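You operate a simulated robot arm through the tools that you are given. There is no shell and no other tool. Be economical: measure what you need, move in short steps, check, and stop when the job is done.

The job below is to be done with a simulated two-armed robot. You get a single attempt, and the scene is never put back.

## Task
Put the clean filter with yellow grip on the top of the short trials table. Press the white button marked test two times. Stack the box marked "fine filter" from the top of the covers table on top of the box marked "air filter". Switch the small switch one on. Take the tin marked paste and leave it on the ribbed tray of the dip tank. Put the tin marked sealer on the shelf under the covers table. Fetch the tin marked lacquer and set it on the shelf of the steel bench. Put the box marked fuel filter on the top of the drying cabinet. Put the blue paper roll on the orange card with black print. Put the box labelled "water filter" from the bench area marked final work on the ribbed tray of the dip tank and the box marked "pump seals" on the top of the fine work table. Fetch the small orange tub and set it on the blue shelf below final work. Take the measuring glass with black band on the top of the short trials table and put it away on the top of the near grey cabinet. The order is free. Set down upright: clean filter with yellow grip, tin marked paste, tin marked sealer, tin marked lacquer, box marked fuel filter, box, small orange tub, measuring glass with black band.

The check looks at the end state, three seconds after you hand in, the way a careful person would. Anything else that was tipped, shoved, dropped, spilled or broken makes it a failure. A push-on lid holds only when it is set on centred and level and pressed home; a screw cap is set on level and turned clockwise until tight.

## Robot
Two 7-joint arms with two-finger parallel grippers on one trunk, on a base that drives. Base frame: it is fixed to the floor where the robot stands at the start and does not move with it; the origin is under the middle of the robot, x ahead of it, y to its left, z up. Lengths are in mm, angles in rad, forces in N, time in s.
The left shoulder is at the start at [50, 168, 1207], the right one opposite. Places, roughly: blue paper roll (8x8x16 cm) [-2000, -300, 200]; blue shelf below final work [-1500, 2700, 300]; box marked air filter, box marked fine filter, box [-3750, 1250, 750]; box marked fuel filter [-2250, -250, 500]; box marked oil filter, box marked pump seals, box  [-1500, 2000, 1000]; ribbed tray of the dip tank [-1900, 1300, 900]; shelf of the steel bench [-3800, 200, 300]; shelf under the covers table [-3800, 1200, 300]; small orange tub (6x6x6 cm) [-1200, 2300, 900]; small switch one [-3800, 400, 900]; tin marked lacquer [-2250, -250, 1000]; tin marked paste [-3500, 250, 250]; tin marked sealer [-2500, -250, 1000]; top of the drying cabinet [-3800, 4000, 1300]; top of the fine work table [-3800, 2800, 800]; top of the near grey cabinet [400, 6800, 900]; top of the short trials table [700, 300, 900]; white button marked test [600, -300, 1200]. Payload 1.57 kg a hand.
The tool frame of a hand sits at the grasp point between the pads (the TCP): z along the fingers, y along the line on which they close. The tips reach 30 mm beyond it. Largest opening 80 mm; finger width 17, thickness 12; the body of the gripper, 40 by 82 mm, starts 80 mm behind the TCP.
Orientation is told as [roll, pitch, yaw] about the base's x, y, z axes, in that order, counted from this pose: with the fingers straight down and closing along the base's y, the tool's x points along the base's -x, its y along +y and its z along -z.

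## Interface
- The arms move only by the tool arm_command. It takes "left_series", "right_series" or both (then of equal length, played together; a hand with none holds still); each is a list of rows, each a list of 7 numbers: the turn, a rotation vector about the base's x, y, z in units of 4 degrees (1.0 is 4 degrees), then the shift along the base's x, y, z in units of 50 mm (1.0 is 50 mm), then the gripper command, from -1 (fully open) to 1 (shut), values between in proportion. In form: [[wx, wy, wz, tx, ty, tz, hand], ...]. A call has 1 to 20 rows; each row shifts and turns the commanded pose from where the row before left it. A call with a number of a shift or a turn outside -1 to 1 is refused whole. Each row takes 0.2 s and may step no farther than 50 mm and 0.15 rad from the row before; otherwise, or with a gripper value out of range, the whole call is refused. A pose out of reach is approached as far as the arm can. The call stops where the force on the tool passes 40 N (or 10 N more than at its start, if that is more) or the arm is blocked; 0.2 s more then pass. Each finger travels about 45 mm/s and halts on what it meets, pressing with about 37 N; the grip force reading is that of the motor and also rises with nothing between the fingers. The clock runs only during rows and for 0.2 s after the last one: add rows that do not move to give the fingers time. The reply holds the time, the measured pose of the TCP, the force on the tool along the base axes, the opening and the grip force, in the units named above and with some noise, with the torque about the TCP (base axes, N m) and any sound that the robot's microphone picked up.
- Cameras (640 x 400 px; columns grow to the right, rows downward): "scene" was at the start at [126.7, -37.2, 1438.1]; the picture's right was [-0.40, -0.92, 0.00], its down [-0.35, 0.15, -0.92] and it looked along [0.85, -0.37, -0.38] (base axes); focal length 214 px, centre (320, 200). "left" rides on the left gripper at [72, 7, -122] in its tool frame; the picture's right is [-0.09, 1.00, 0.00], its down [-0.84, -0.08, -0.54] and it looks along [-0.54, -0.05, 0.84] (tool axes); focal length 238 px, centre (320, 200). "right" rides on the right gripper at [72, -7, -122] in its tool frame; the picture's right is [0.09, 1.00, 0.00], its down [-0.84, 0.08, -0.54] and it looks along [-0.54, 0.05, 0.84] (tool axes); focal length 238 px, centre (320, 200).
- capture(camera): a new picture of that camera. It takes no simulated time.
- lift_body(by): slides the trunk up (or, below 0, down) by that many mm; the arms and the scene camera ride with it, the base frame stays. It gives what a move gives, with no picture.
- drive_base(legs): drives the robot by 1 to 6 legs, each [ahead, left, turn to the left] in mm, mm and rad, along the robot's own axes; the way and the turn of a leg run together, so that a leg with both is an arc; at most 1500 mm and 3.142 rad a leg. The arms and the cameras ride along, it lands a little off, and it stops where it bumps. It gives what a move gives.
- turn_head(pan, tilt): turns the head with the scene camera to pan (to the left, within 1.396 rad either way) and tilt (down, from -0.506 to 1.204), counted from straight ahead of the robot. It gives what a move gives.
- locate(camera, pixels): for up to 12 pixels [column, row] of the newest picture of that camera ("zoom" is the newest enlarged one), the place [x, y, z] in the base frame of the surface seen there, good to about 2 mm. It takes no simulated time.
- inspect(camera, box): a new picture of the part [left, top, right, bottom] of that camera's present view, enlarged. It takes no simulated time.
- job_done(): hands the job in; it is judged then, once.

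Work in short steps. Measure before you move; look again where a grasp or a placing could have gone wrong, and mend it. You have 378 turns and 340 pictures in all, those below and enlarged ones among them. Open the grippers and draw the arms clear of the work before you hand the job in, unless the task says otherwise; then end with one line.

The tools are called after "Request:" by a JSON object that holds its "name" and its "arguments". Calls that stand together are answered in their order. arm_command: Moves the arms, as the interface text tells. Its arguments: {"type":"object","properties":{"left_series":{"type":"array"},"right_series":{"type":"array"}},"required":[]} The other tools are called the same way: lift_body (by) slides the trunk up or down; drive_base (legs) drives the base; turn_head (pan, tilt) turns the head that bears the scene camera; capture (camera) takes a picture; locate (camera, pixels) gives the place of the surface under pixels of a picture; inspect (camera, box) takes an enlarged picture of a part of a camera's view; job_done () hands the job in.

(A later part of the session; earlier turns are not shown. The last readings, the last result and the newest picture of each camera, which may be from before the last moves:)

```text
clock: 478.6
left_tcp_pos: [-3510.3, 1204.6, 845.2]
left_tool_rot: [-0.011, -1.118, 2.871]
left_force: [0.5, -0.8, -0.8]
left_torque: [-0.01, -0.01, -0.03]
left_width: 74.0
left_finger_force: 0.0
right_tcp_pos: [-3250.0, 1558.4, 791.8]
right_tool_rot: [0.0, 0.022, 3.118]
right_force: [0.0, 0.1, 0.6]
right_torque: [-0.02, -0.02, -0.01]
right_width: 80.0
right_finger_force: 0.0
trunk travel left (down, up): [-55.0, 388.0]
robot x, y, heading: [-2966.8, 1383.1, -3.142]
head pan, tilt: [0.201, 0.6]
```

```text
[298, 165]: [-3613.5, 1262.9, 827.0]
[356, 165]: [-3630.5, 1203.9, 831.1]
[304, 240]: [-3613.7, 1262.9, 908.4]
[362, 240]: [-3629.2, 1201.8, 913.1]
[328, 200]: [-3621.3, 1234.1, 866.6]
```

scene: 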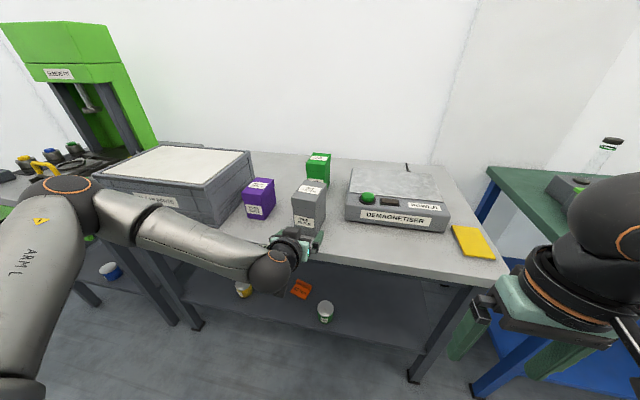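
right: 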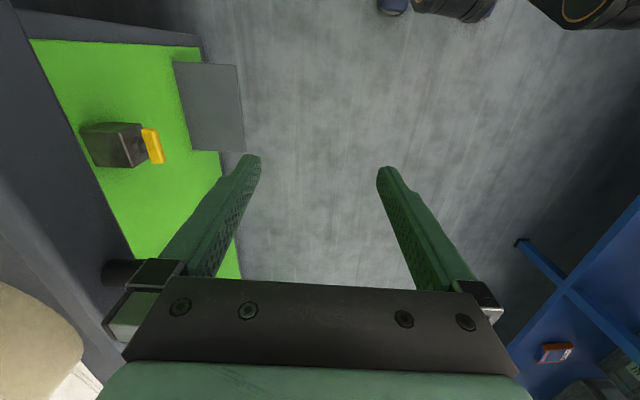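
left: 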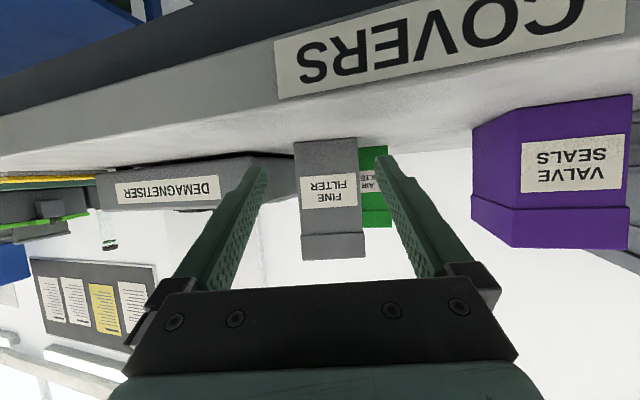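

Offset only 3 mm. I drive the base 152 mm along the box axis so fingers straddle it.

Request:
{"name": "drive_base", "arguments": {"legs": [[152, -40, 0]]}}

Request:
{"name": "capture", "arguments": {"camera": "left"}}

```text
clock: 480.0
left_tcp_pos: [-3662.3, 1242.7, 845.4]
left_tool_rot: [-0.013, -1.117, 2.876]
left_force: [-0.7, -0.5, -0.8]
left_torque: [0.0, 0.01, 0.01]
left_width: 73.9
left_finger_force: 0.1
right_tcp_pos: [-3401.7, 1597.3, 792.9]
right_tool_rot: [0.0, 0.019, 3.122]
right_force: [-0.6, -1.0, 0.0]
right_torque: [-0.01, -0.01, -0.01]
right_width: 80.0
right_finger_force: 0.0
trunk travel left (down, up): [-55.0, 388.0]
robot x, y, heading: [-3119.1, 1422.2, -3.137]
head pan, tilt: [0.201, 0.6]
```

```text
158 pictures are left
```

left: 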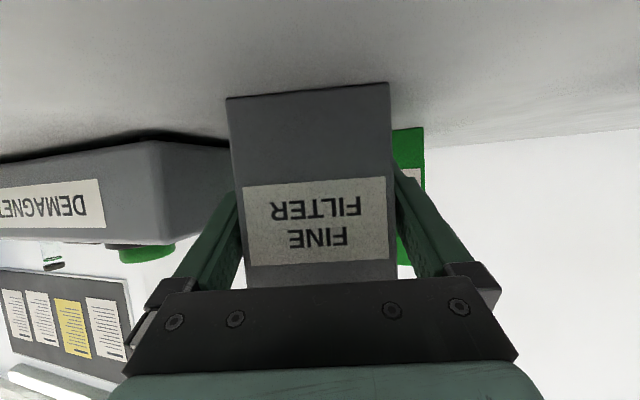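

Perfect straddle. I close, raise the right hand clear of the table edge, and lift the box 150 mm.

Request:
{"name": "arm_command", "arguments": {"left_series": [[0, 0, 0, 0, 0, 0, 1], [0, 0, 0, 0, 0, 0, 1], [0, 0, 0, 0, 0, 0, 1], [0, 0, 0, 0, 0, 0.1, 1], [0, 0, 0, 0, 0, 0.3, 1], [0, 0, 0, 0, 0, 0.5, 1], [0, 0, 0, 0, 0, 0.7, 1], [0, 0, 0, 0, 0, 0.7, 1], [0, 0, 0, 0, 0, 0.7, 1], [0, 0, 0, 0, 0, 0, 1]], "right_series": [[0, 0, 0, 0, 0, 0.5, -1], [0, 0, 0, 0, 0, 0.5, -1], [0, 0, 0, 0, 0, 0.5, -1], [0, 0, 0, 0, 0, 0.5, -1], [0, 0, 0, 0, 0, 0.5, -1], [0, 0, 0, 0, 0, 0.5, -1], [0, 0, 0, 0, 0, 0.5, -1], [0, 0, 0, 0, 0, 0.5, -1], [0, 0, 0, 0, 0, 0, -1], [0, 0, 0, 0, 0, 0, -1]]}}

Request:
{"name": "capture", "arguments": {"camera": "left"}}

Request:
{"name": "inspect", "arguments": {"camera": "scene", "box": [160, 100, 400, 280]}}

```text
clock: 482.2
left_tcp_pos: [-3660.9, 1242.6, 993.8]
left_tool_rot: [-0.012, -1.114, 2.876]
left_force: [-0.2, -0.2, -1.8]
left_torque: [-0.03, 0.0, -0.01]
left_width: 67.8
left_finger_force: 36.9
right_tcp_pos: [-3402.3, 1597.2, 990.8]
right_tool_rot: [0.0, 0.018, 3.123]
right_force: [-0.1, 0.2, 0.7]
right_torque: [-0.03, 0.01, -0.02]
right_width: 80.3
right_finger_force: 0.1
trunk travel left (down, up): [-55.0, 388.0]
robot x, y, heading: [-3121.2, 1420.6, -3.136]
head pan, tilt: [0.201, 0.6]
```

```text
157 pictures are left
```

left: 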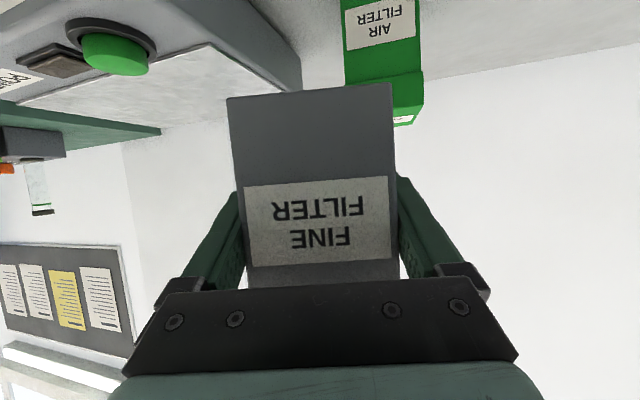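

```text
2.22 times, centred on (280, 190) of scene
```

zoom: 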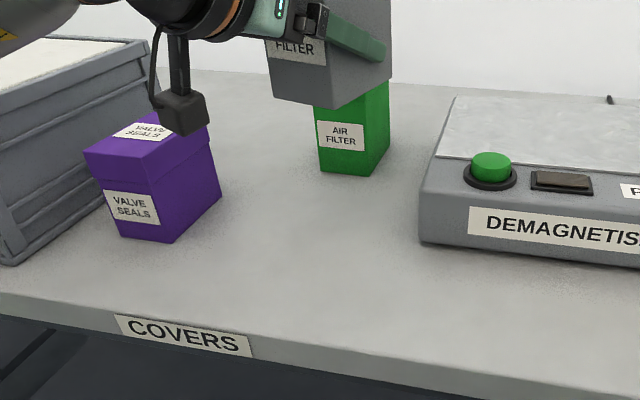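

I re-measure AIR FILTER's base corners and raise height a little for clearance.

Request:
{"name": "locate", "arguments": {"camera": "zoom", "pixels": [[321, 168], [366, 172], [386, 140], [318, 110], [340, 108], [388, 95], [342, 140]]}}

Request:
{"name": "locate", "arguments": {"camera": "left", "pixels": [[350, 70], [415, 65], [400, 95], [415, 100], [380, 20]]}}

```text
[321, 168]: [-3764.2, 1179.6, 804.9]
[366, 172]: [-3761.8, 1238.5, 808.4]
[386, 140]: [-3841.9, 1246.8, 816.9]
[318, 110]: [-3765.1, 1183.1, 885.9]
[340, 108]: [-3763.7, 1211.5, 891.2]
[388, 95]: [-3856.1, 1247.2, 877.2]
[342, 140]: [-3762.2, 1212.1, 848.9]
```

```text
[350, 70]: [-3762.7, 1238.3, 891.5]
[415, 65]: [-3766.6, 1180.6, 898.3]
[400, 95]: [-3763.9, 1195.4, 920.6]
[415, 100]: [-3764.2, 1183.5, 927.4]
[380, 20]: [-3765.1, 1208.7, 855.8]
```

AIR FILTER centre ≈[-3810,1213], yaw ≈0.085. I drive 90 ahead and 30 left, then extend the arm and align yaw above it.

Request:
{"name": "drive_base", "arguments": {"legs": [[88, 30, 0]]}}

Request:
{"name": "arm_command", "arguments": {"left_series": [[0, 0, 0.9, -0.3, 0, 0, 1], [0, 0, 0.9, -0.3, 0, 0, 1], [0, 0, 0.78, -0.3, 0, 0, 1], [0, 0, 0, 0, 0, 0, 1]]}}

Request:
{"name": "capture", "arguments": {"camera": "left"}}

Request:
{"name": "capture", "arguments": {"camera": "scene"}}

```text
clock: 483.3
left_tcp_pos: [-3747.0, 1211.8, 992.5]
left_tool_rot: [-0.012, -1.116, 2.876]
left_force: [-0.3, -0.1, -2.7]
left_torque: [0.04, -0.05, 0.01]
left_width: 68.0
left_finger_force: 37.0
right_tcp_pos: [-3490.3, 1566.7, 990.2]
right_tool_rot: [0.0, 0.02, 3.123]
right_force: [0.4, 0.5, 0.7]
right_torque: [-0.02, -0.02, -0.01]
right_width: 79.9
right_finger_force: 0.0
trunk travel left (down, up): [-55.0, 388.0]
robot x, y, heading: [-3209.0, 1392.2, -3.138]
head pan, tilt: [0.201, 0.6]
```

```text
clock: 484.3
left_tcp_pos: [-3784.3, 1200.4, 998.0]
left_tool_rot: [-0.024, -1.128, 3.083]
left_force: [-0.5, -1.3, -2.2]
left_torque: [0.0, 0.01, -0.04]
left_width: 67.5
left_finger_force: 37.9
right_tcp_pos: [-3483.2, 1564.8, 994.2]
right_tool_rot: [-0.002, 0.01, 3.126]
right_force: [-0.3, 0.4, -0.7]
right_torque: [0.01, -0.02, -0.04]
right_width: 80.1
right_finger_force: 0.0
trunk travel left (down, up): [-55.0, 388.0]
robot x, y, heading: [-3206.5, 1391.0, -3.131]
head pan, tilt: [0.201, 0.6]
```

```text
155 pictures are left
```

left: 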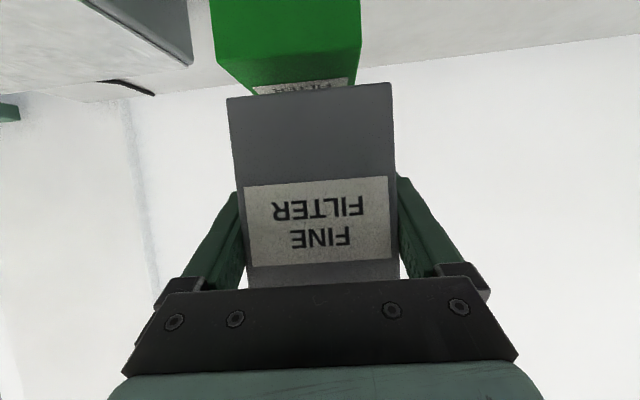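

```text
154 pictures are left
```

scene: 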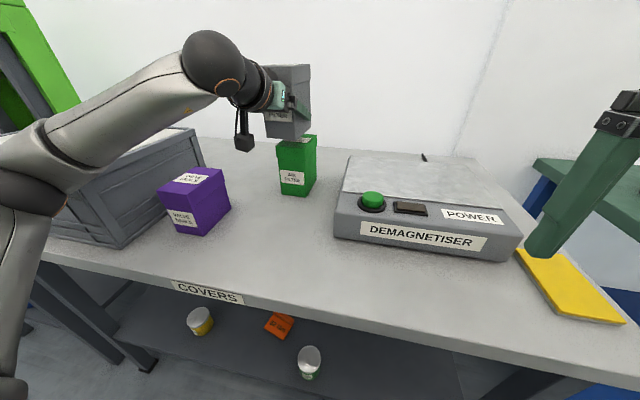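

The pose suggests slight contact; the left elbow is near the CLEAR PARTS bin. I look left.

Request:
{"name": "turn_head", "arguments": {"pan": 0.75, "tilt": 0.6}}

Request:
{"name": "capture", "arguments": {"camera": "scene"}}

```text
clock: 485.3
left_tcp_pos: [-3785.5, 1201.4, 998.0]
left_tool_rot: [-0.025, -1.126, 3.082]
left_force: [0.0, 0.5, -3.3]
left_torque: [0.02, 0.04, -0.03]
left_width: 67.8
left_finger_force: 37.0
right_tcp_pos: [-3483.6, 1564.7, 995.0]
right_tool_rot: [-0.002, 0.011, 3.124]
right_force: [0.1, 0.6, 0.5]
right_torque: [0.0, 0.02, 0.01]
right_width: 80.1
right_finger_force: 0.0
trunk travel left (down, up): [-55.0, 388.0]
robot x, y, heading: [-3203.7, 1391.0, -3.137]
head pan, tilt: [0.75, 0.6]
```

```text
153 pictures are left
```

scene: 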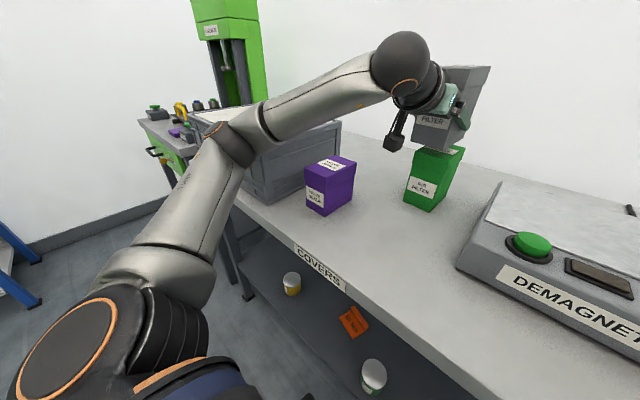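

The upper arm/elbow is close to the bin and table edge. I raise the trunk 120 mm to lift it clear and re-check.

Request:
{"name": "lift_body", "arguments": {"by": 120}}

Request:
{"name": "capture", "arguments": {"camera": "scene"}}

Request:
{"name": "locate", "arguments": {"camera": "scene", "pixels": [[265, 170], [340, 130], [225, 150], [240, 120]]}}

```text
clock: 486.8
left_tcp_pos: [-3792.1, 1211.4, 1112.8]
left_tool_rot: [-0.012, -1.115, 3.054]
left_force: [0.4, 0.2, -2.2]
left_torque: [0.0, 0.0, -0.01]
left_width: 67.7
left_finger_force: 36.8
right_tcp_pos: [-3489.2, 1566.6, 1111.3]
right_tool_rot: [0.001, 0.022, 3.122]
right_force: [0.1, 0.3, 0.3]
right_torque: [0.02, -0.02, -0.03]
right_width: 79.7
right_finger_force: 0.0
trunk travel left (down, up): [-175.0, 268.0]
robot x, y, heading: [-3211.4, 1393.3, -3.129]
head pan, tilt: [0.75, 0.6]
```

```text
152 pictures are left
```

scene: 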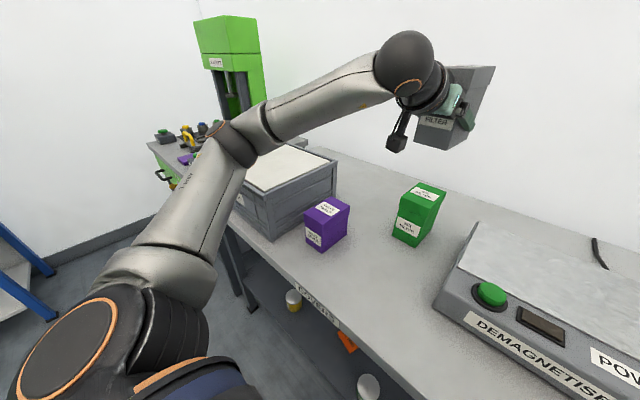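

```text
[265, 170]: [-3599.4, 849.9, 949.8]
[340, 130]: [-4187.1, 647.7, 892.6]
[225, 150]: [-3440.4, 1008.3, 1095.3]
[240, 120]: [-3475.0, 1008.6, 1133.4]
```

Freed; pose tracks again. I verify the bin wasn't moved by locating its front-right corner (earlier [-3519,953]).

Request:
{"name": "locate", "arguments": {"camera": "scene", "pixels": [[271, 236], [268, 225], [240, 215], [335, 165], [415, 190], [430, 205], [403, 195], [440, 190]]}}

Request:
{"name": "inspect", "arguments": {"camera": "scene", "box": [200, 110, 460, 270]}}

```text
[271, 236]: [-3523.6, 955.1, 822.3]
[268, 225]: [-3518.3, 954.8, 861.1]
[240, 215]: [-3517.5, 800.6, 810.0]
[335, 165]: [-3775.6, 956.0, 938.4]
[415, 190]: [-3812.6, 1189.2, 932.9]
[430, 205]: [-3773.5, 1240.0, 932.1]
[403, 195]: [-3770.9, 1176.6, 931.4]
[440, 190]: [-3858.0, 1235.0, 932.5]
```

```text
2.46 times, centred on (330, 190) of scene
```

zoom: 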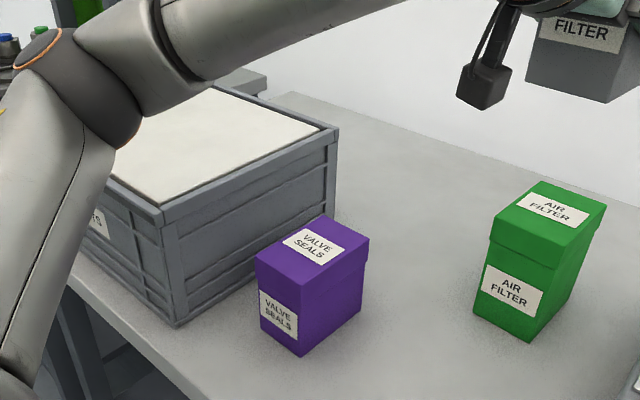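

Bin unmoved. I lower the box to ~10 mm above AIR FILTER, centring on [-3810,1213].

Request:
{"name": "arm_command", "arguments": {"left_series": [[0, 0, 0, -0.26, 0.03, 0, 1], [0, 0, 0, 0, 0, -0.7, 1], [0, 0, 0, 0, 0, -0.7, 1], [0, 0, 0, 0, 0, -0.7, 1], [0, 0, 0, 0, 0, -0.4, 1], [0, 0, 0, 0, 0, 0, 1]]}}

Request:
{"name": "inspect", "arguments": {"camera": "scene", "box": [200, 80, 500, 270]}}

Request:
{"name": "capture", "arguments": {"camera": "left"}}

```text
clock: 488.2
left_tcp_pos: [-3803.5, 1211.6, 990.2]
left_tool_rot: [-0.012, -1.116, 3.058]
left_force: [0.3, 0.4, -1.9]
left_torque: [0.04, 0.01, 0.03]
left_width: 68.0
left_finger_force: 37.3
right_tcp_pos: [-3489.0, 1567.6, 1111.9]
right_tool_rot: [0.0, 0.019, 3.122]
right_force: [-0.5, 0.0, -0.2]
right_torque: [-0.02, -0.01, -0.03]
right_width: 80.1
right_finger_force: 0.0
trunk travel left (down, up): [-175.0, 268.0]
robot x, y, heading: [-3211.2, 1391.7, -3.139]
head pan, tilt: [0.75, 0.6]
```

```text
2.11 times, centred on (350, 175) of scene
```

zoom: 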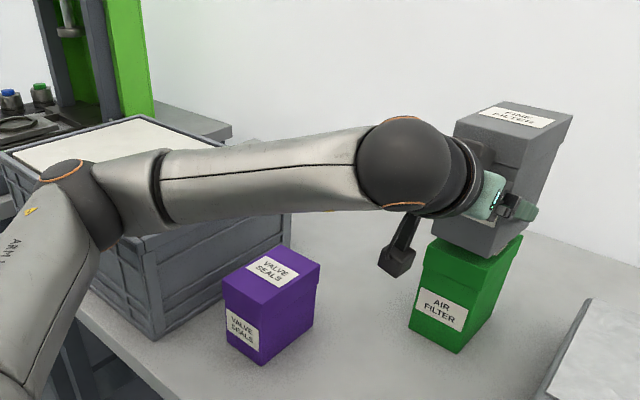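

```text
149 pictures are left
```

left: 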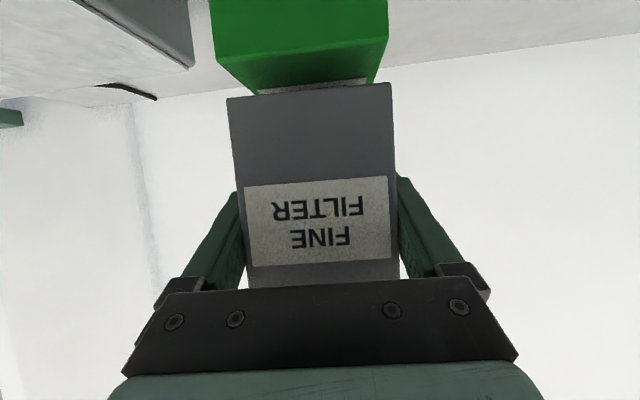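

Alignment looks good. I lower gently to contact.

Request:
{"name": "arm_command", "arguments": {"left_series": [[0, 0, 0, 0, 0, -0.12, 1], [0, 0, 0, 0, 0, -0.06, 1], [0, 0, 0, 0, 0, -0.03, 1], [0, 0, 0, 0, 0, -0.03, 1], [0, 0, 0, 0, 0, 0, 1]]}}

```text
clock: 489.4
left_tcp_pos: [-3804.6, 1212.1, 976.1]
left_tool_rot: [-0.012, -1.115, 3.056]
left_force: [0.6, 0.8, -2.0]
left_torque: [0.02, -0.05, -0.01]
left_width: 67.8
left_finger_force: 36.9
right_tcp_pos: [-3489.7, 1566.7, 1111.7]
right_tool_rot: [0.0, 0.019, 3.123]
right_force: [0.1, 0.6, -0.4]
right_torque: [-0.05, 0.01, 0.01]
right_width: 80.2
right_finger_force: 0.1
trunk travel left (down, up): [-175.0, 268.0]
robot x, y, heading: [-3207.1, 1391.1, -3.138]
head pan, tilt: [0.75, 0.6]
```

Request:
{"name": "arm_command", "arguments": {"left_series": [[0, 0, 0, 0, 0, -0.025, 1], [0, 0, 0, 0, 0, -0.025, 1], [0, 0, 0, 0, 0, 0, 1]]}}

```text
clock: 490.2
left_tcp_pos: [-3806.1, 1212.2, 974.2]
left_tool_rot: [-0.011, -1.118, 3.055]
left_force: [-0.7, -0.9, -1.9]
left_torque: [-0.08, -0.03, -0.04]
left_width: 67.7
left_finger_force: 36.7
right_tcp_pos: [-3489.3, 1565.9, 1111.5]
right_tool_rot: [0.002, 0.02, 3.122]
right_force: [0.5, 0.0, -0.2]
right_torque: [0.01, 0.01, 0.0]
right_width: 80.1
right_finger_force: 0.1
trunk travel left (down, up): [-175.0, 268.0]
robot x, y, heading: [-3211.9, 1389.9, -3.138]
head pan, tilt: [0.75, 0.6]
```

Request:
{"name": "arm_command", "arguments": {"left_series": [[0, 0, 0, 0, 0, -0.025, 1], [0, 0, 0, 0, 0, -0.025, 1], [0, 0, 0, 0, 0, -0.025, 1], [0, 0, 0, 0, 0, 0, 1]]}}

Request:
{"name": "inspect", "arguments": {"camera": "scene", "box": [370, 100, 500, 260]}}

```text
clock: 491.2
left_tcp_pos: [-3804.2, 1212.4, 974.2]
left_tool_rot: [-0.012, -1.125, 3.056]
left_force: [-0.7, -3.0, 19.7]
left_torque: [-0.73, -0.75, -0.08]
left_width: 67.8
left_finger_force: 37.8
right_tcp_pos: [-3488.0, 1567.4, 1112.6]
right_tool_rot: [0.002, 0.017, 3.122]
right_force: [-0.5, -0.2, -0.3]
right_torque: [0.0, -0.01, 0.0]
right_width: 80.0
right_finger_force: 0.1
trunk travel left (down, up): [-175.0, 268.0]
robot x, y, heading: [-3206.9, 1390.8, -3.133]
head pan, tilt: [0.75, 0.6]
```

```text
2.50 times, centred on (435, 180) of scene
```

zoom: 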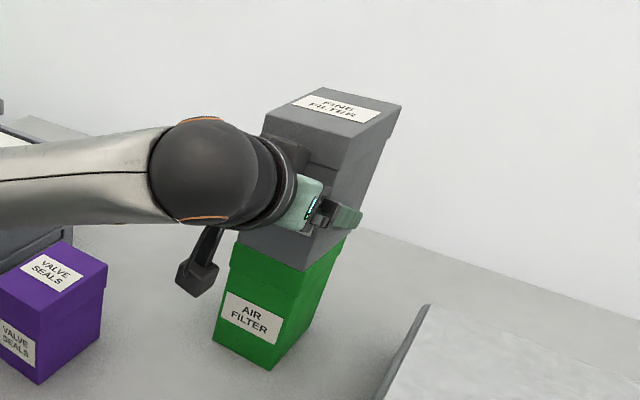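

Contact. I relieve 2 mm, open, and withdraw by driving back along the box axis.

Request:
{"name": "arm_command", "arguments": {"left_series": [[0, 0, 0, 0, 0, 0.04, 1], [0, 0, 0, 0, 0, 0, 0], [0, 0, 0, 0, 0, 0, -0.8], [0, 0, 0, 0, 0, 0, -0.9], [0, 0, 0, 0, 0, 0, -0.9]]}}

Request:
{"name": "drive_base", "arguments": {"legs": [[-180, 15, 0]]}}

Request:
{"name": "capture", "arguments": {"camera": "left"}}

Request:
{"name": "inspect", "arguments": {"camera": "scene", "box": [320, 80, 560, 270]}}

```text
clock: 492.4
left_tcp_pos: [-3804.7, 1213.4, 971.1]
left_tool_rot: [-0.012, -1.115, 3.059]
left_force: [0.0, -0.5, 0.7]
left_torque: [-0.04, 0.02, -0.01]
left_width: 76.1
left_finger_force: 0.2
right_tcp_pos: [-3489.4, 1567.0, 1112.2]
right_tool_rot: [0.0, 0.02, 3.123]
right_force: [0.0, -0.2, -0.9]
right_torque: [0.02, 0.03, 0.01]
right_width: 80.0
right_finger_force: 0.0
trunk travel left (down, up): [-175.0, 268.0]
robot x, y, heading: [-3207.4, 1389.6, -3.136]
head pan, tilt: [0.75, 0.6]
```

```text
clock: 493.9
left_tcp_pos: [-3627.0, 1200.5, 972.2]
left_tool_rot: [-0.013, -1.119, 3.052]
left_force: [0.3, -1.1, 0.7]
left_torque: [0.01, 0.0, 0.01]
left_width: 76.1
left_finger_force: 0.1
right_tcp_pos: [-3310.5, 1553.3, 1111.9]
right_tool_rot: [0.001, 0.017, 3.118]
right_force: [0.5, -0.2, -1.0]
right_torque: [-0.03, -0.01, 0.02]
right_width: 79.9
right_finger_force: 0.1
trunk travel left (down, up): [-175.0, 268.0]
robot x, y, heading: [-3033.2, 1373.1, -3.14]
head pan, tilt: [0.75, 0.6]
```

```text
147 pictures are left
```

left: 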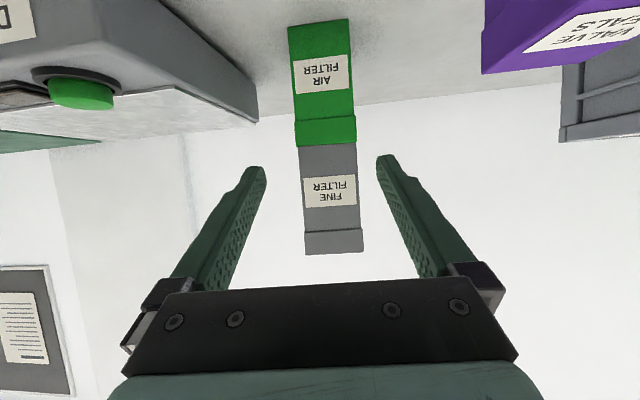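

```text
2.11 times, centred on (440, 175) of scene
```

zoom: 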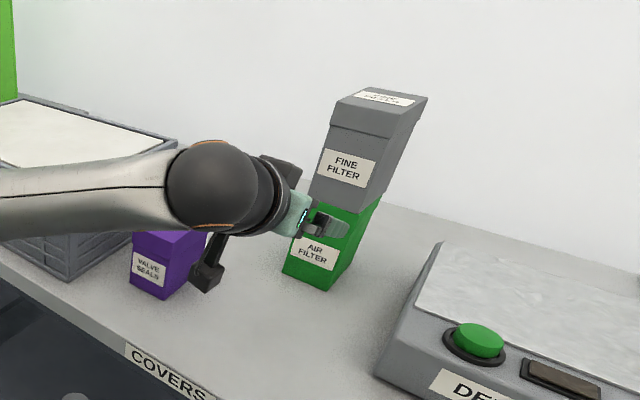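

Stacked squarely. Next, small switch one on the steel bench: I back off, strafe to y≈490 and look.

Request:
{"name": "drive_base", "arguments": {"legs": [[-270, 0, 0], [0, 880, 0]]}}

Request:
{"name": "turn_head", "arguments": {"pan": -0.05, "tilt": 0.45}}

Request:
{"name": "capture", "arguments": {"camera": "scene"}}

Request:
{"name": "inspect", "arguments": {"camera": "scene", "box": [230, 160, 410, 280]}}

```text
clock: 500.2
left_tcp_pos: [-3350.3, 307.0, 972.4]
left_tool_rot: [-0.012, -1.117, 3.054]
left_force: [0.3, 1.2, 0.4]
left_torque: [-0.01, -0.02, 0.0]
left_width: 76.2
left_finger_force: 0.0
right_tcp_pos: [-3033.7, 660.9, 1111.9]
right_tool_rot: [0.0, 0.019, 3.12]
right_force: [0.3, -0.3, 0.2]
right_torque: [0.0, 0.02, -0.01]
right_width: 80.2
right_finger_force: 0.0
trunk travel left (down, up): [-175.0, 268.0]
robot x, y, heading: [-2751.3, 484.5, -3.138]
head pan, tilt: [0.75, 0.6]
```

```text
clock: 501.3
left_tcp_pos: [-3349.2, 307.8, 971.2]
left_tool_rot: [-0.012, -1.117, 3.055]
left_force: [0.0, -0.5, 0.3]
left_torque: [0.02, 0.0, -0.01]
left_width: 76.0
left_finger_force: 0.1
right_tcp_pos: [-3033.5, 660.2, 1111.1]
right_tool_rot: [0.002, 0.019, 3.122]
right_force: [-0.5, 0.7, -0.5]
right_torque: [0.02, 0.03, 0.06]
right_width: 80.1
right_finger_force: 0.1
trunk travel left (down, up): [-175.0, 268.0]
robot x, y, heading: [-2753.7, 484.4, -3.142]
head pan, tilt: [-0.051, 0.45]
```

```text
145 pictures are left
```

scene: 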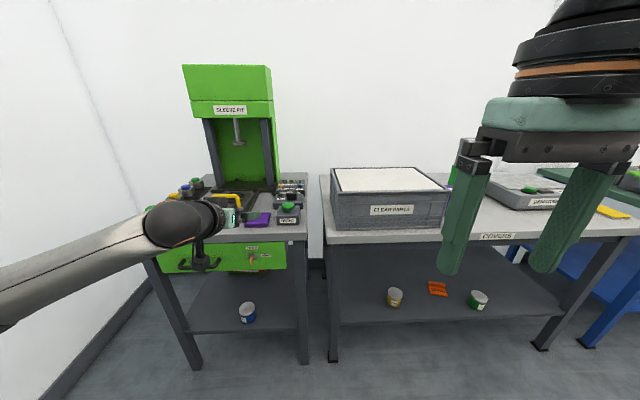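

```text
3.33 times, centred on (320, 220) of scene
```

zoom: 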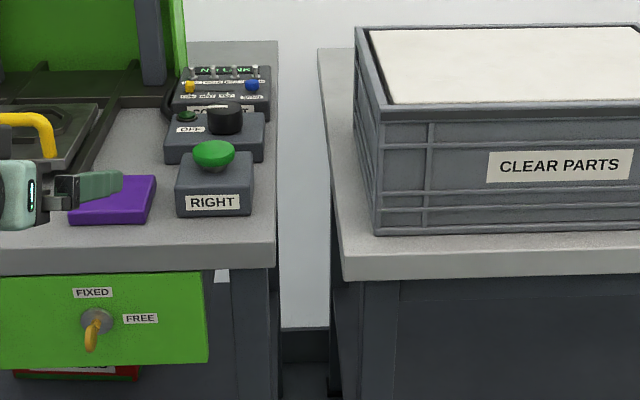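

There's a small control box with four toggle levers. I zoom further.

Request:
{"name": "inspect", "arguments": {"camera": "scene", "box": [275, 173, 315, 205]}}

Request:
{"name": "locate", "arguments": {"camera": "zoom", "pixels": [[140, 80], [500, 80], [300, 80], [300, 250]]}}

```text
12.50 times, centred on (295, 189) of scene
```

zoom: 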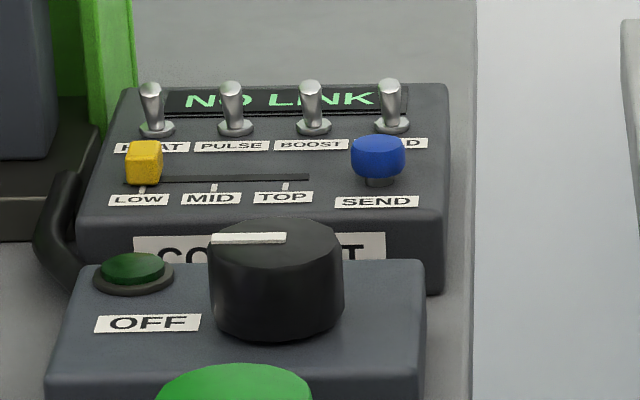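

```text
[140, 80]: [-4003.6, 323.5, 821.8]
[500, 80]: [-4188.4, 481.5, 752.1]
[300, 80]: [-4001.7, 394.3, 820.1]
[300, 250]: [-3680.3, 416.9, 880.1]
```

Four toggles labelled (…AT, PULSE, BOOST, …D). I go nearer with the trunk raised to read labels fully.

Request:
{"name": "arm_command", "arguments": {"left_series": [[0, 0, 0, 0.4, -0.5, 0.6, -1], [0, 0, 0, 0.4, -0.5, 0.6, -1], [0, 0, 0, 0.4, -0.5, 0.6, -1]], "right_series": [[0, 0, 0, 0.4, 0.6, 0, -1], [0, 0, 0, 0.4, 0.6, 0, -1], [0, 0, 0, 0.4, 0.6, 0, -1]]}}

Request:
{"name": "lift_body", "arguments": {"by": 260}}

Request:
{"name": "drive_base", "arguments": {"legs": [[280, 60, 0]]}}

Request:
{"name": "turn_head", "arguments": {"pan": 0.0, "tilt": 0.8}}

Request:
{"name": "capture", "arguments": {"camera": "scene"}}

```text
clock: 502.1
left_tcp_pos: [-3290.0, 233.2, 1061.3]
left_tool_rot: [-0.011, -1.117, 3.052]
left_force: [0.4, -0.4, -0.4]
left_torque: [0.04, 0.02, 0.0]
left_width: 80.0
left_finger_force: 0.1
right_tcp_pos: [-2974.6, 751.4, 1110.4]
right_tool_rot: [0.001, 0.021, 3.119]
right_force: [-0.5, -0.1, -0.6]
right_torque: [-0.01, 0.01, -0.02]
right_width: 79.9
right_finger_force: 0.1
trunk travel left (down, up): [-175.0, 268.0]
robot x, y, heading: [-2755.7, 481.4, -3.138]
head pan, tilt: [-0.051, 0.45]
```

```text
clock: 504.8
left_tcp_pos: [-3291.7, 231.9, 1321.5]
left_tool_rot: [-0.012, -1.116, 3.054]
left_force: [-0.7, 0.2, -0.2]
left_torque: [-0.01, 0.02, 0.01]
left_width: 80.0
left_finger_force: 0.0
right_tcp_pos: [-2973.7, 752.4, 1370.5]
right_tool_rot: [0.001, 0.018, 3.122]
right_force: [-0.3, 0.6, -0.3]
right_torque: [0.0, 0.02, 0.03]
right_width: 80.2
right_finger_force: 0.1
trunk travel left (down, up): [-435.0, 8.0]
robot x, y, heading: [-2754.5, 483.7, -3.14]
head pan, tilt: [-0.051, 0.45]
```

```text
clock: 506.7
left_tcp_pos: [-3570.5, 174.5, 1320.7]
left_tool_rot: [-0.013, -1.115, 3.055]
left_force: [-0.1, 0.7, -0.3]
left_torque: [0.01, 0.0, 0.02]
left_width: 80.1
left_finger_force: 0.1
right_tcp_pos: [-3253.1, 691.8, 1371.7]
right_tool_rot: [0.0, 0.02, 3.119]
right_force: [0.3, -0.1, -0.1]
right_torque: [-0.04, -0.03, -0.02]
right_width: 79.9
right_finger_force: 0.1
trunk travel left (down, up): [-435.0, 8.0]
robot x, y, heading: [-3030.4, 425.6, -3.14]
head pan, tilt: [-0.051, 0.45]
```

```text
clock: 507.6
left_tcp_pos: [-3570.7, 174.6, 1319.9]
left_tool_rot: [-0.011, -1.118, 3.053]
left_force: [0.7, 0.8, -0.2]
left_torque: [-0.05, 0.0, 0.02]
left_width: 79.9
left_finger_force: 0.0
right_tcp_pos: [-3252.8, 693.4, 1371.3]
right_tool_rot: [0.001, 0.02, 3.118]
right_force: [-0.4, -0.2, -0.2]
right_torque: [0.01, 0.0, -0.01]
right_width: 80.0
right_finger_force: 0.1
trunk travel left (down, up): [-435.0, 8.0]
robot x, y, heading: [-3031.7, 425.8, -3.141]
head pan, tilt: [0.0, 0.799]
```

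```text
142 pictures are left
```

scene: 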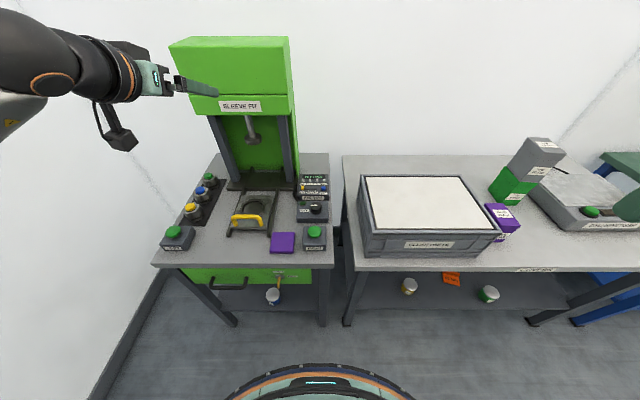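

Request:
{"name": "inspect", "arguments": {"camera": "scene", "box": [280, 165, 345, 230]}}

Request:
{"name": "inspect", "arguments": {"camera": "scene", "box": [150, 155, 345, 265]}}

```text
6.15 times, centred on (312, 198) of scene
```

zoom: 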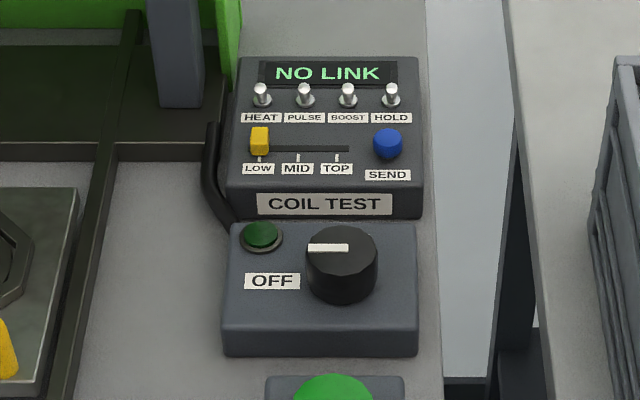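

```text
3.28 times, centred on (248, 210) of scene
```

zoom: 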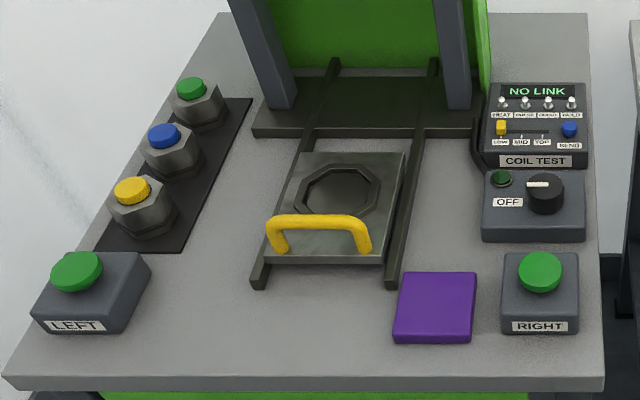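

Labels: HEAT, PULSE, BOOST, HOLD; "switch one" is the first, HEAT. I measure its lever tip and bushing to see which way it leans.

Request:
{"name": "inspect", "arguments": {"camera": "scene", "box": [300, 170, 330, 190]}}

Request:
{"name": "locate", "arguments": {"camera": "zoom", "pixels": [[155, 90], [140, 130], [320, 100], [250, 60], [250, 180], [130, 95], [130, 120], [230, 100], [230, 125], [330, 95], [425, 95], [425, 130]]}}

```text
16.00 times, centred on (315, 180) of scene
```

zoom: 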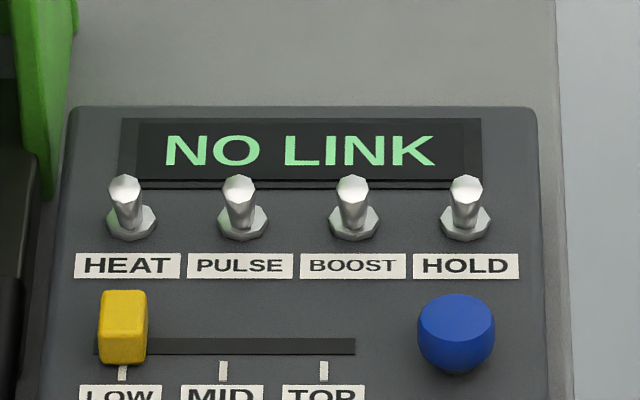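

```text
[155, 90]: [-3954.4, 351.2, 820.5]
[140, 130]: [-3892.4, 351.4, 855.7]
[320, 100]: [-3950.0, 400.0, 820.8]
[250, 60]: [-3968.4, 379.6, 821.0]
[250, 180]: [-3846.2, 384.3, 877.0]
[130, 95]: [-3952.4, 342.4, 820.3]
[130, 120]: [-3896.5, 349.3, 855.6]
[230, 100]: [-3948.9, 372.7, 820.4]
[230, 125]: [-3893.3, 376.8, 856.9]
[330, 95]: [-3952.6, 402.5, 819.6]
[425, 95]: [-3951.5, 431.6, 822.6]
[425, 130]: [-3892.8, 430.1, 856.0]
```

Request:
{"name": "locate", "arguments": {"camera": "zoom", "pixels": [[125, 183], [127, 205], [130, 228], [110, 225], [180, 235], [125, 265], [60, 300], [239, 185], [241, 228], [300, 300], [120, 330], [455, 330]]}}

```text
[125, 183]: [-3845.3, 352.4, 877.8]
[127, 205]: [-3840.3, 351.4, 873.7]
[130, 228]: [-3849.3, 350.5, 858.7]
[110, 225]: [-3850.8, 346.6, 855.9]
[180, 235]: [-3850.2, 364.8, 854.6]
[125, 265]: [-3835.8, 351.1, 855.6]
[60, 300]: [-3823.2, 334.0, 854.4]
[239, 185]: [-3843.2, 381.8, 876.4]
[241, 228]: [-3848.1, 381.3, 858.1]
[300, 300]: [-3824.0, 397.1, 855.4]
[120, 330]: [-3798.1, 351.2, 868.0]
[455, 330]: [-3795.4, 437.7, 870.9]
```

The HEAT lever (bushing [-3850,350], tip z≈878) leans toward the operator, so "on" is pushing it away (-x). I lower the trunk, align the left hand at y≈352 with fingers shut, and approach.

Request:
{"name": "lift_body", "arguments": {"by": -260}}

Request:
{"name": "arm_command", "arguments": {"left_series": [[0, 0, 0.6, 0, 0.7, 0, 1], [0, 0, 0.6, 0, 0.7, 0, 1], [0, 0, 0, 0, 0.6, 0, 1], [0, 0, 0, 0, 0, 0, 1]]}}

Request:
{"name": "locate", "arguments": {"camera": "scene", "pixels": [[296, 178], [294, 150], [288, 95], [290, 60], [240, 120], [300, 190], [285, 105], [314, 206]]}}

```text
clock: 510.2
left_tcp_pos: [-3570.7, 174.0, 1061.0]
left_tool_rot: [-0.013, -1.116, 3.051]
left_force: [0.6, -0.3, -0.5]
left_torque: [-0.04, -0.01, -0.01]
left_width: 79.9
left_finger_force: 0.1
right_tcp_pos: [-3251.8, 692.8, 1111.1]
right_tool_rot: [0.001, 0.02, 3.118]
right_force: [0.0, 1.2, -0.4]
right_torque: [0.0, 0.01, 0.02]
right_width: 80.0
right_finger_force: 0.1
trunk travel left (down, up): [-175.0, 268.0]
robot x, y, heading: [-3033.2, 425.0, -3.141]
head pan, tilt: [0.0, 0.799]
```

```text
clock: 511.2
left_tcp_pos: [-3570.4, 274.7, 1060.8]
left_tool_rot: [-0.011, -1.118, 3.138]
left_force: [0.0, 0.4, 0.0]
left_torque: [0.0, 0.02, 0.01]
left_width: 0.2
left_finger_force: 4.1
right_tcp_pos: [-3252.9, 692.1, 1111.9]
right_tool_rot: [0.0, 0.019, 3.12]
right_force: [0.3, -0.2, 0.6]
right_torque: [0.03, -0.05, -0.02]
right_width: 80.1
right_finger_force: 0.0
trunk travel left (down, up): [-175.0, 268.0]
robot x, y, heading: [-3033.9, 421.5, -3.138]
head pan, tilt: [0.0, 0.799]
```

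```text
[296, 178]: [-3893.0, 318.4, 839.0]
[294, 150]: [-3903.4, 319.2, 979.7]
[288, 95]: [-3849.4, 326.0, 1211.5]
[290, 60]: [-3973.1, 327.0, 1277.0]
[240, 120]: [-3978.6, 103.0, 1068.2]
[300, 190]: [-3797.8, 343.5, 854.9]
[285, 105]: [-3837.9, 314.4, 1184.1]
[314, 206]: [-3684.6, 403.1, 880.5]
```

The wrist camera would hit the OFF box at this flat angle, so I steepen the hand to ≈26° first, then drive in and hover before the lever.

Request:
{"name": "arm_command", "arguments": {"left_series": [[0, -1, 0, 0, 0, 0, 1], [0, -1, 0, 0, 0, 0, 1], [0, -1, 0, 0, 0, 0, 1], [0, -1, 0, 0, 0, 0, 1], [0, -1, 0, 0, 0, 0, 1], [0, -1, 0, 0, 0, 0, 1], [0, -1, 0, 0, 0, 0, 1], [0, -1, 0, 0, 0, 0, 1], [0, -1, 0, 0, 0, 0, 1], [0, -0.5, 0, 0, 0, 0, 1]]}}

Request:
{"name": "drive_base", "arguments": {"legs": [[170, -77, 0]]}}

Request:
{"name": "capture", "arguments": {"camera": "left"}}

Request:
{"name": "capture", "arguments": {"camera": "scene"}}

```text
clock: 513.4
left_tcp_pos: [-3570.9, 273.3, 1060.0]
left_tool_rot: [-0.013, -0.452, 3.139]
left_force: [0.2, -0.6, -0.4]
left_torque: [0.04, 0.02, -0.01]
left_width: 0.1
left_finger_force: 21.7
right_tcp_pos: [-3251.5, 691.6, 1110.1]
right_tool_rot: [-0.001, 0.02, 3.118]
right_force: [-0.4, 0.3, 0.3]
right_torque: [0.01, -0.03, 0.0]
right_width: 80.3
right_finger_force: 0.0
trunk travel left (down, up): [-175.0, 268.0]
robot x, y, heading: [-3034.1, 424.3, -3.142]
head pan, tilt: [0.0, 0.799]
```

```text
clock: 515.0
left_tcp_pos: [-3740.7, 350.4, 1061.4]
left_tool_rot: [-0.015, -0.453, 3.139]
left_force: [-0.9, 0.4, -0.1]
left_torque: [-0.01, -0.03, 0.0]
left_width: 0.3
left_finger_force: 20.8
right_tcp_pos: [-3423.2, 769.8, 1112.2]
right_tool_rot: [0.001, 0.018, 3.12]
right_force: [-0.4, -0.3, 0.9]
right_torque: [-0.04, 0.02, -0.01]
right_width: 80.1
right_finger_force: 0.0
trunk travel left (down, up): [-175.0, 268.0]
robot x, y, heading: [-3202.1, 500.7, -3.139]
head pan, tilt: [0.0, 0.799]
```

```text
138 pictures are left
```

left: 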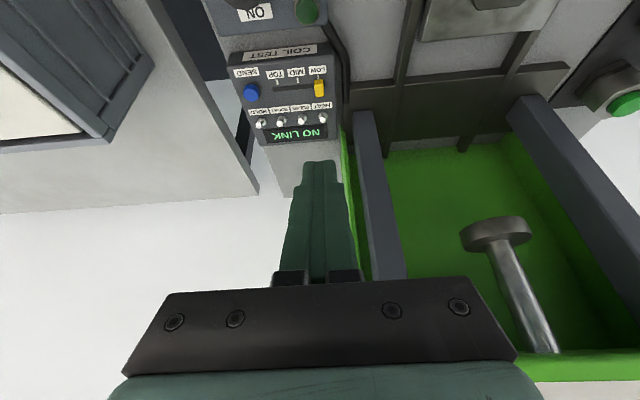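

```text
137 pictures are left
```

scene: 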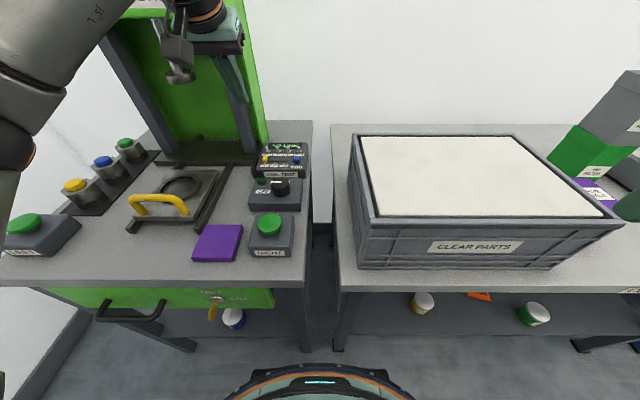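

I zoom the wrist view on the toggles.

Request:
{"name": "inspect", "arguments": {"camera": "left", "box": [240, 80, 350, 150]}}

Request:
{"name": "locate", "arguments": {"camera": "left", "pixels": [[323, 118], [323, 122], [303, 121], [319, 90], [323, 106], [347, 150], [362, 140]]}}

```text
5.71 times, centred on (295, 115) of left
```

zoom: 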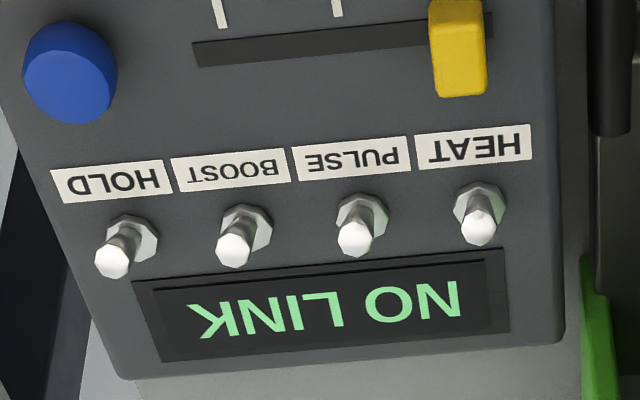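

```text
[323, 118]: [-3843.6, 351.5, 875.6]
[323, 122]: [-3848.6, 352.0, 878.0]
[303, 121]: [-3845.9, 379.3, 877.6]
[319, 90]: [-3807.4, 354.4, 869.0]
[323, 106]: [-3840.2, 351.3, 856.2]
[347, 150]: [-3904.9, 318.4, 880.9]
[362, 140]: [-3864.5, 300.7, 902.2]
```

Request:
{"name": "locate", "arguments": {"camera": "zoom", "pixels": [[482, 232], [482, 220], [482, 205], [470, 195], [500, 215], [460, 225], [355, 240], [350, 205], [545, 300], [457, 90]]}}

```text
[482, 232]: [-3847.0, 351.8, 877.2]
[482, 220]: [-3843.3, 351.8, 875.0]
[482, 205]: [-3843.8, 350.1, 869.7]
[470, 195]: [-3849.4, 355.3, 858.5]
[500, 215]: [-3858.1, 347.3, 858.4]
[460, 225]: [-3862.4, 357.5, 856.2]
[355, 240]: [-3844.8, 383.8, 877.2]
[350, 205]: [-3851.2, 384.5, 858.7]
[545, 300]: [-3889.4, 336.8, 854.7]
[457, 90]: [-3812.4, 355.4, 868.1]
```

Bushing centre [-3854,351]; lever tip [-3848,352,878] leaning to +x, yellow slider at x≈-3810 in front. I steepen the hand to 10°, and hover the shut tip just above, before the lever.

Request:
{"name": "arm_command", "arguments": {"left_series": [[0, -1, 0, -0.4, 0.02, 0, 1], [0, -1, 0, -0.4, 0.02, 0, 1], [0, -1, 0, -0.4, 0.02, 0, 1], [0, -1, 0, -0.39, 0.02, 0, 1], [0, 0, 0, 0, 0, -0.8, 1], [0, 0, 0, 0, 0, -0.8, 1], [0, 0, 0, 0, 0, -0.8, 1], [0, 0, 0, 0, 0, -0.5, 1], [0, 0, 0, 0, 0, 0, 1]]}}

Request:
{"name": "capture", "arguments": {"camera": "left"}}

Request:
{"name": "inspect", "arguments": {"camera": "scene", "box": [220, 100, 330, 200]}}

```text
clock: 517.0
left_tcp_pos: [-3803.9, 359.4, 904.3]
left_tool_rot: [-0.015, -0.173, 3.141]
left_force: [0.9, -0.9, -0.8]
left_torque: [-0.02, 0.01, -0.03]
left_width: 0.0
left_finger_force: 21.0
left hand out of reach, approached as far as the arm can: row 4
right_tcp_pos: [-3422.9, 769.2, 1111.7]
right_tool_rot: [-0.001, 0.02, 3.121]
right_force: [-0.3, 0.3, 0.4]
right_torque: [-0.01, -0.01, -0.02]
right_width: 80.2
right_finger_force: 0.1
trunk travel left (down, up): [-175.0, 268.0]
robot x, y, heading: [-3203.5, 499.6, -3.135]
head pan, tilt: [0.0, 0.799]
```

```text
135 pictures are left
```

left: 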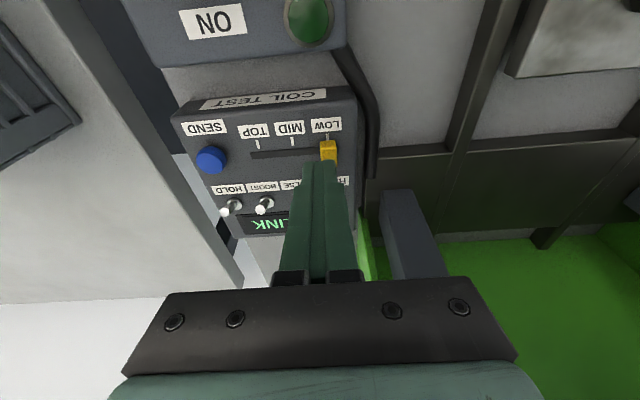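

```text
4.00 times, centred on (275, 150) of scene
```

zoom: 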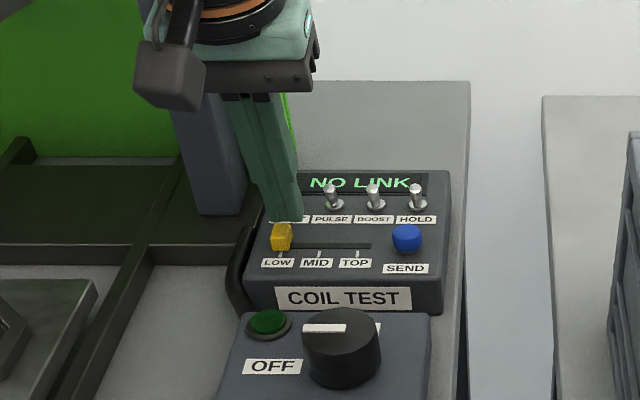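

The finger hovers over the slider, short of the lever. I move past the slider, lower 5 mm, then push toward -x in small steps.

Request:
{"name": "arm_command", "arguments": {"left_series": [[0, 0, 0, -0.34, -0.1, 0, 1], [0, 0, 0, 0, 0, -0.11, 1], [0, 0, 0, -0.1, 0, 0, 1], [0, 0, 0, -0.1, 0, 0, 1], [0, 0, 0, 0, 0, 0, 1]]}}

Request:
{"name": "inspect", "arguments": {"camera": "scene", "box": [240, 120, 320, 180]}}

```text
clock: 518.2
left_tcp_pos: [-3830.4, 353.5, 901.6]
left_tool_rot: [-0.016, -0.175, 3.14]
left_force: [2.0, 0.2, -0.2]
left_torque: [0.08, -0.05, 0.0]
left_width: 0.0
left_finger_force: 21.3
right_tcp_pos: [-3422.6, 770.4, 1110.5]
right_tool_rot: [-0.001, 0.02, 3.119]
right_force: [0.0, -0.9, 0.3]
right_torque: [-0.04, -0.02, 0.0]
right_width: 80.2
right_finger_force: 0.0
trunk travel left (down, up): [-175.0, 268.0]
robot x, y, heading: [-3201.1, 500.2, -3.136]
head pan, tilt: [0.0, 0.799]
```

```text
6.67 times, centred on (280, 150) of scene
```

zoom: 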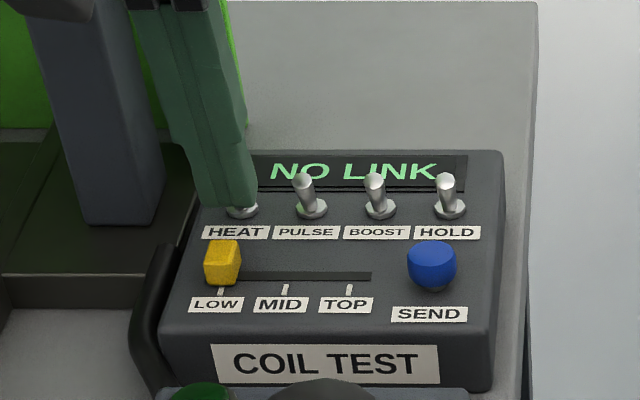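

Light contact (2 N). I push on in 3 mm steps, listening for a click.

Request:
{"name": "arm_command", "arguments": {"left_series": [[0, 0, 0, -0.06, 0, 0, 1], [0, 0, 0, -0.06, 0, 0, 1], [0, 0, 0, -0.06, 0, 0, 1], [0, 0, 0, -0.06, 0, 0, 1], [0, 0, 0, 0, 0, 0, 1]]}}

Request:
{"name": "inspect", "arguments": {"camera": "scene", "box": [240, 120, 320, 180]}}

```text
clock: 519.4
left_tcp_pos: [-3842.5, 354.2, 903.1]
left_tool_rot: [-0.016, -0.174, 3.141]
left_force: [0.0, 0.0, -0.3]
left_torque: [-0.01, 0.03, 0.01]
left_width: 0.0
left_finger_force: 21.3
right_tcp_pos: [-3422.4, 768.9, 1111.1]
right_tool_rot: [0.0, 0.02, 3.12]
right_force: [-0.2, -0.8, 0.0]
right_torque: [-0.01, -0.02, -0.02]
right_width: 80.2
right_finger_force: 0.1
trunk travel left (down, up): [-175.0, 268.0]
robot x, y, heading: [-3201.9, 502.7, -3.137]
head pan, tilt: [0.0, 0.799]
```

```text
6.67 times, centred on (280, 150) of scene
```

zoom: 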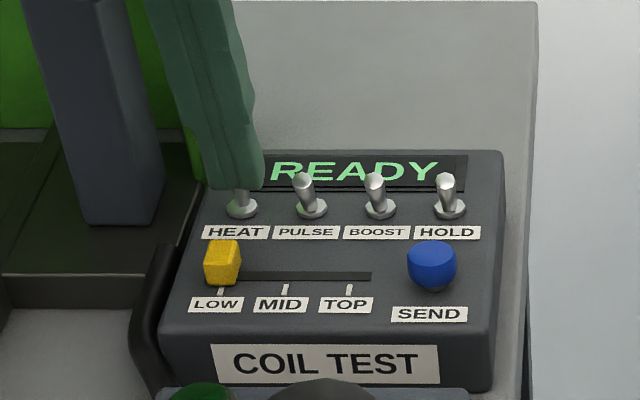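

The display changed to READY: HEAT is on. I lift straight up, check the lever, and retreat.

Request:
{"name": "arm_command", "arguments": {"left_series": [[0, 0, 0, 0.06, 0, 0.3, 1], [0, 0, 0, 0, 0, 0.8, 1], [0, 0, 0, 0.2, 0, 0.8, 1], [0, 0, 0, 0.6, 0, 0.6, 1], [0, 0, 0, 0.8, 0, 0.5, -1], [0, 0, 0, 0.8, 0, 0, -1]]}}

Request:
{"name": "inspect", "arguments": {"camera": "scene", "box": [240, 120, 320, 180]}}

```text
clock: 520.8
left_tcp_pos: [-3719.3, 352.4, 1043.3]
left_tool_rot: [-0.018, -0.174, -3.14]
left_force: [0.8, 0.6, 0.0]
left_torque: [-0.04, 0.01, 0.02]
left_width: 50.1
left_finger_force: 0.1
left hand out of reach, approached as far as the arm can: row 3
right_tcp_pos: [-3422.9, 769.6, 1110.4]
right_tool_rot: [0.0, 0.019, 3.121]
right_force: [-0.3, 1.0, -0.1]
right_torque: [-0.02, 0.0, 0.02]
right_width: 80.2
right_finger_force: 0.2
trunk travel left (down, up): [-175.0, 268.0]
robot x, y, heading: [-3202.2, 501.8, -3.137]
head pan, tilt: [0.0, 0.799]
```

```text
6.67 times, centred on (280, 150) of scene
```

zoom: 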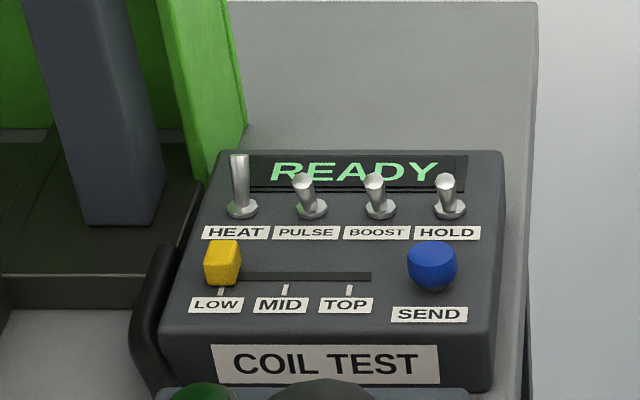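

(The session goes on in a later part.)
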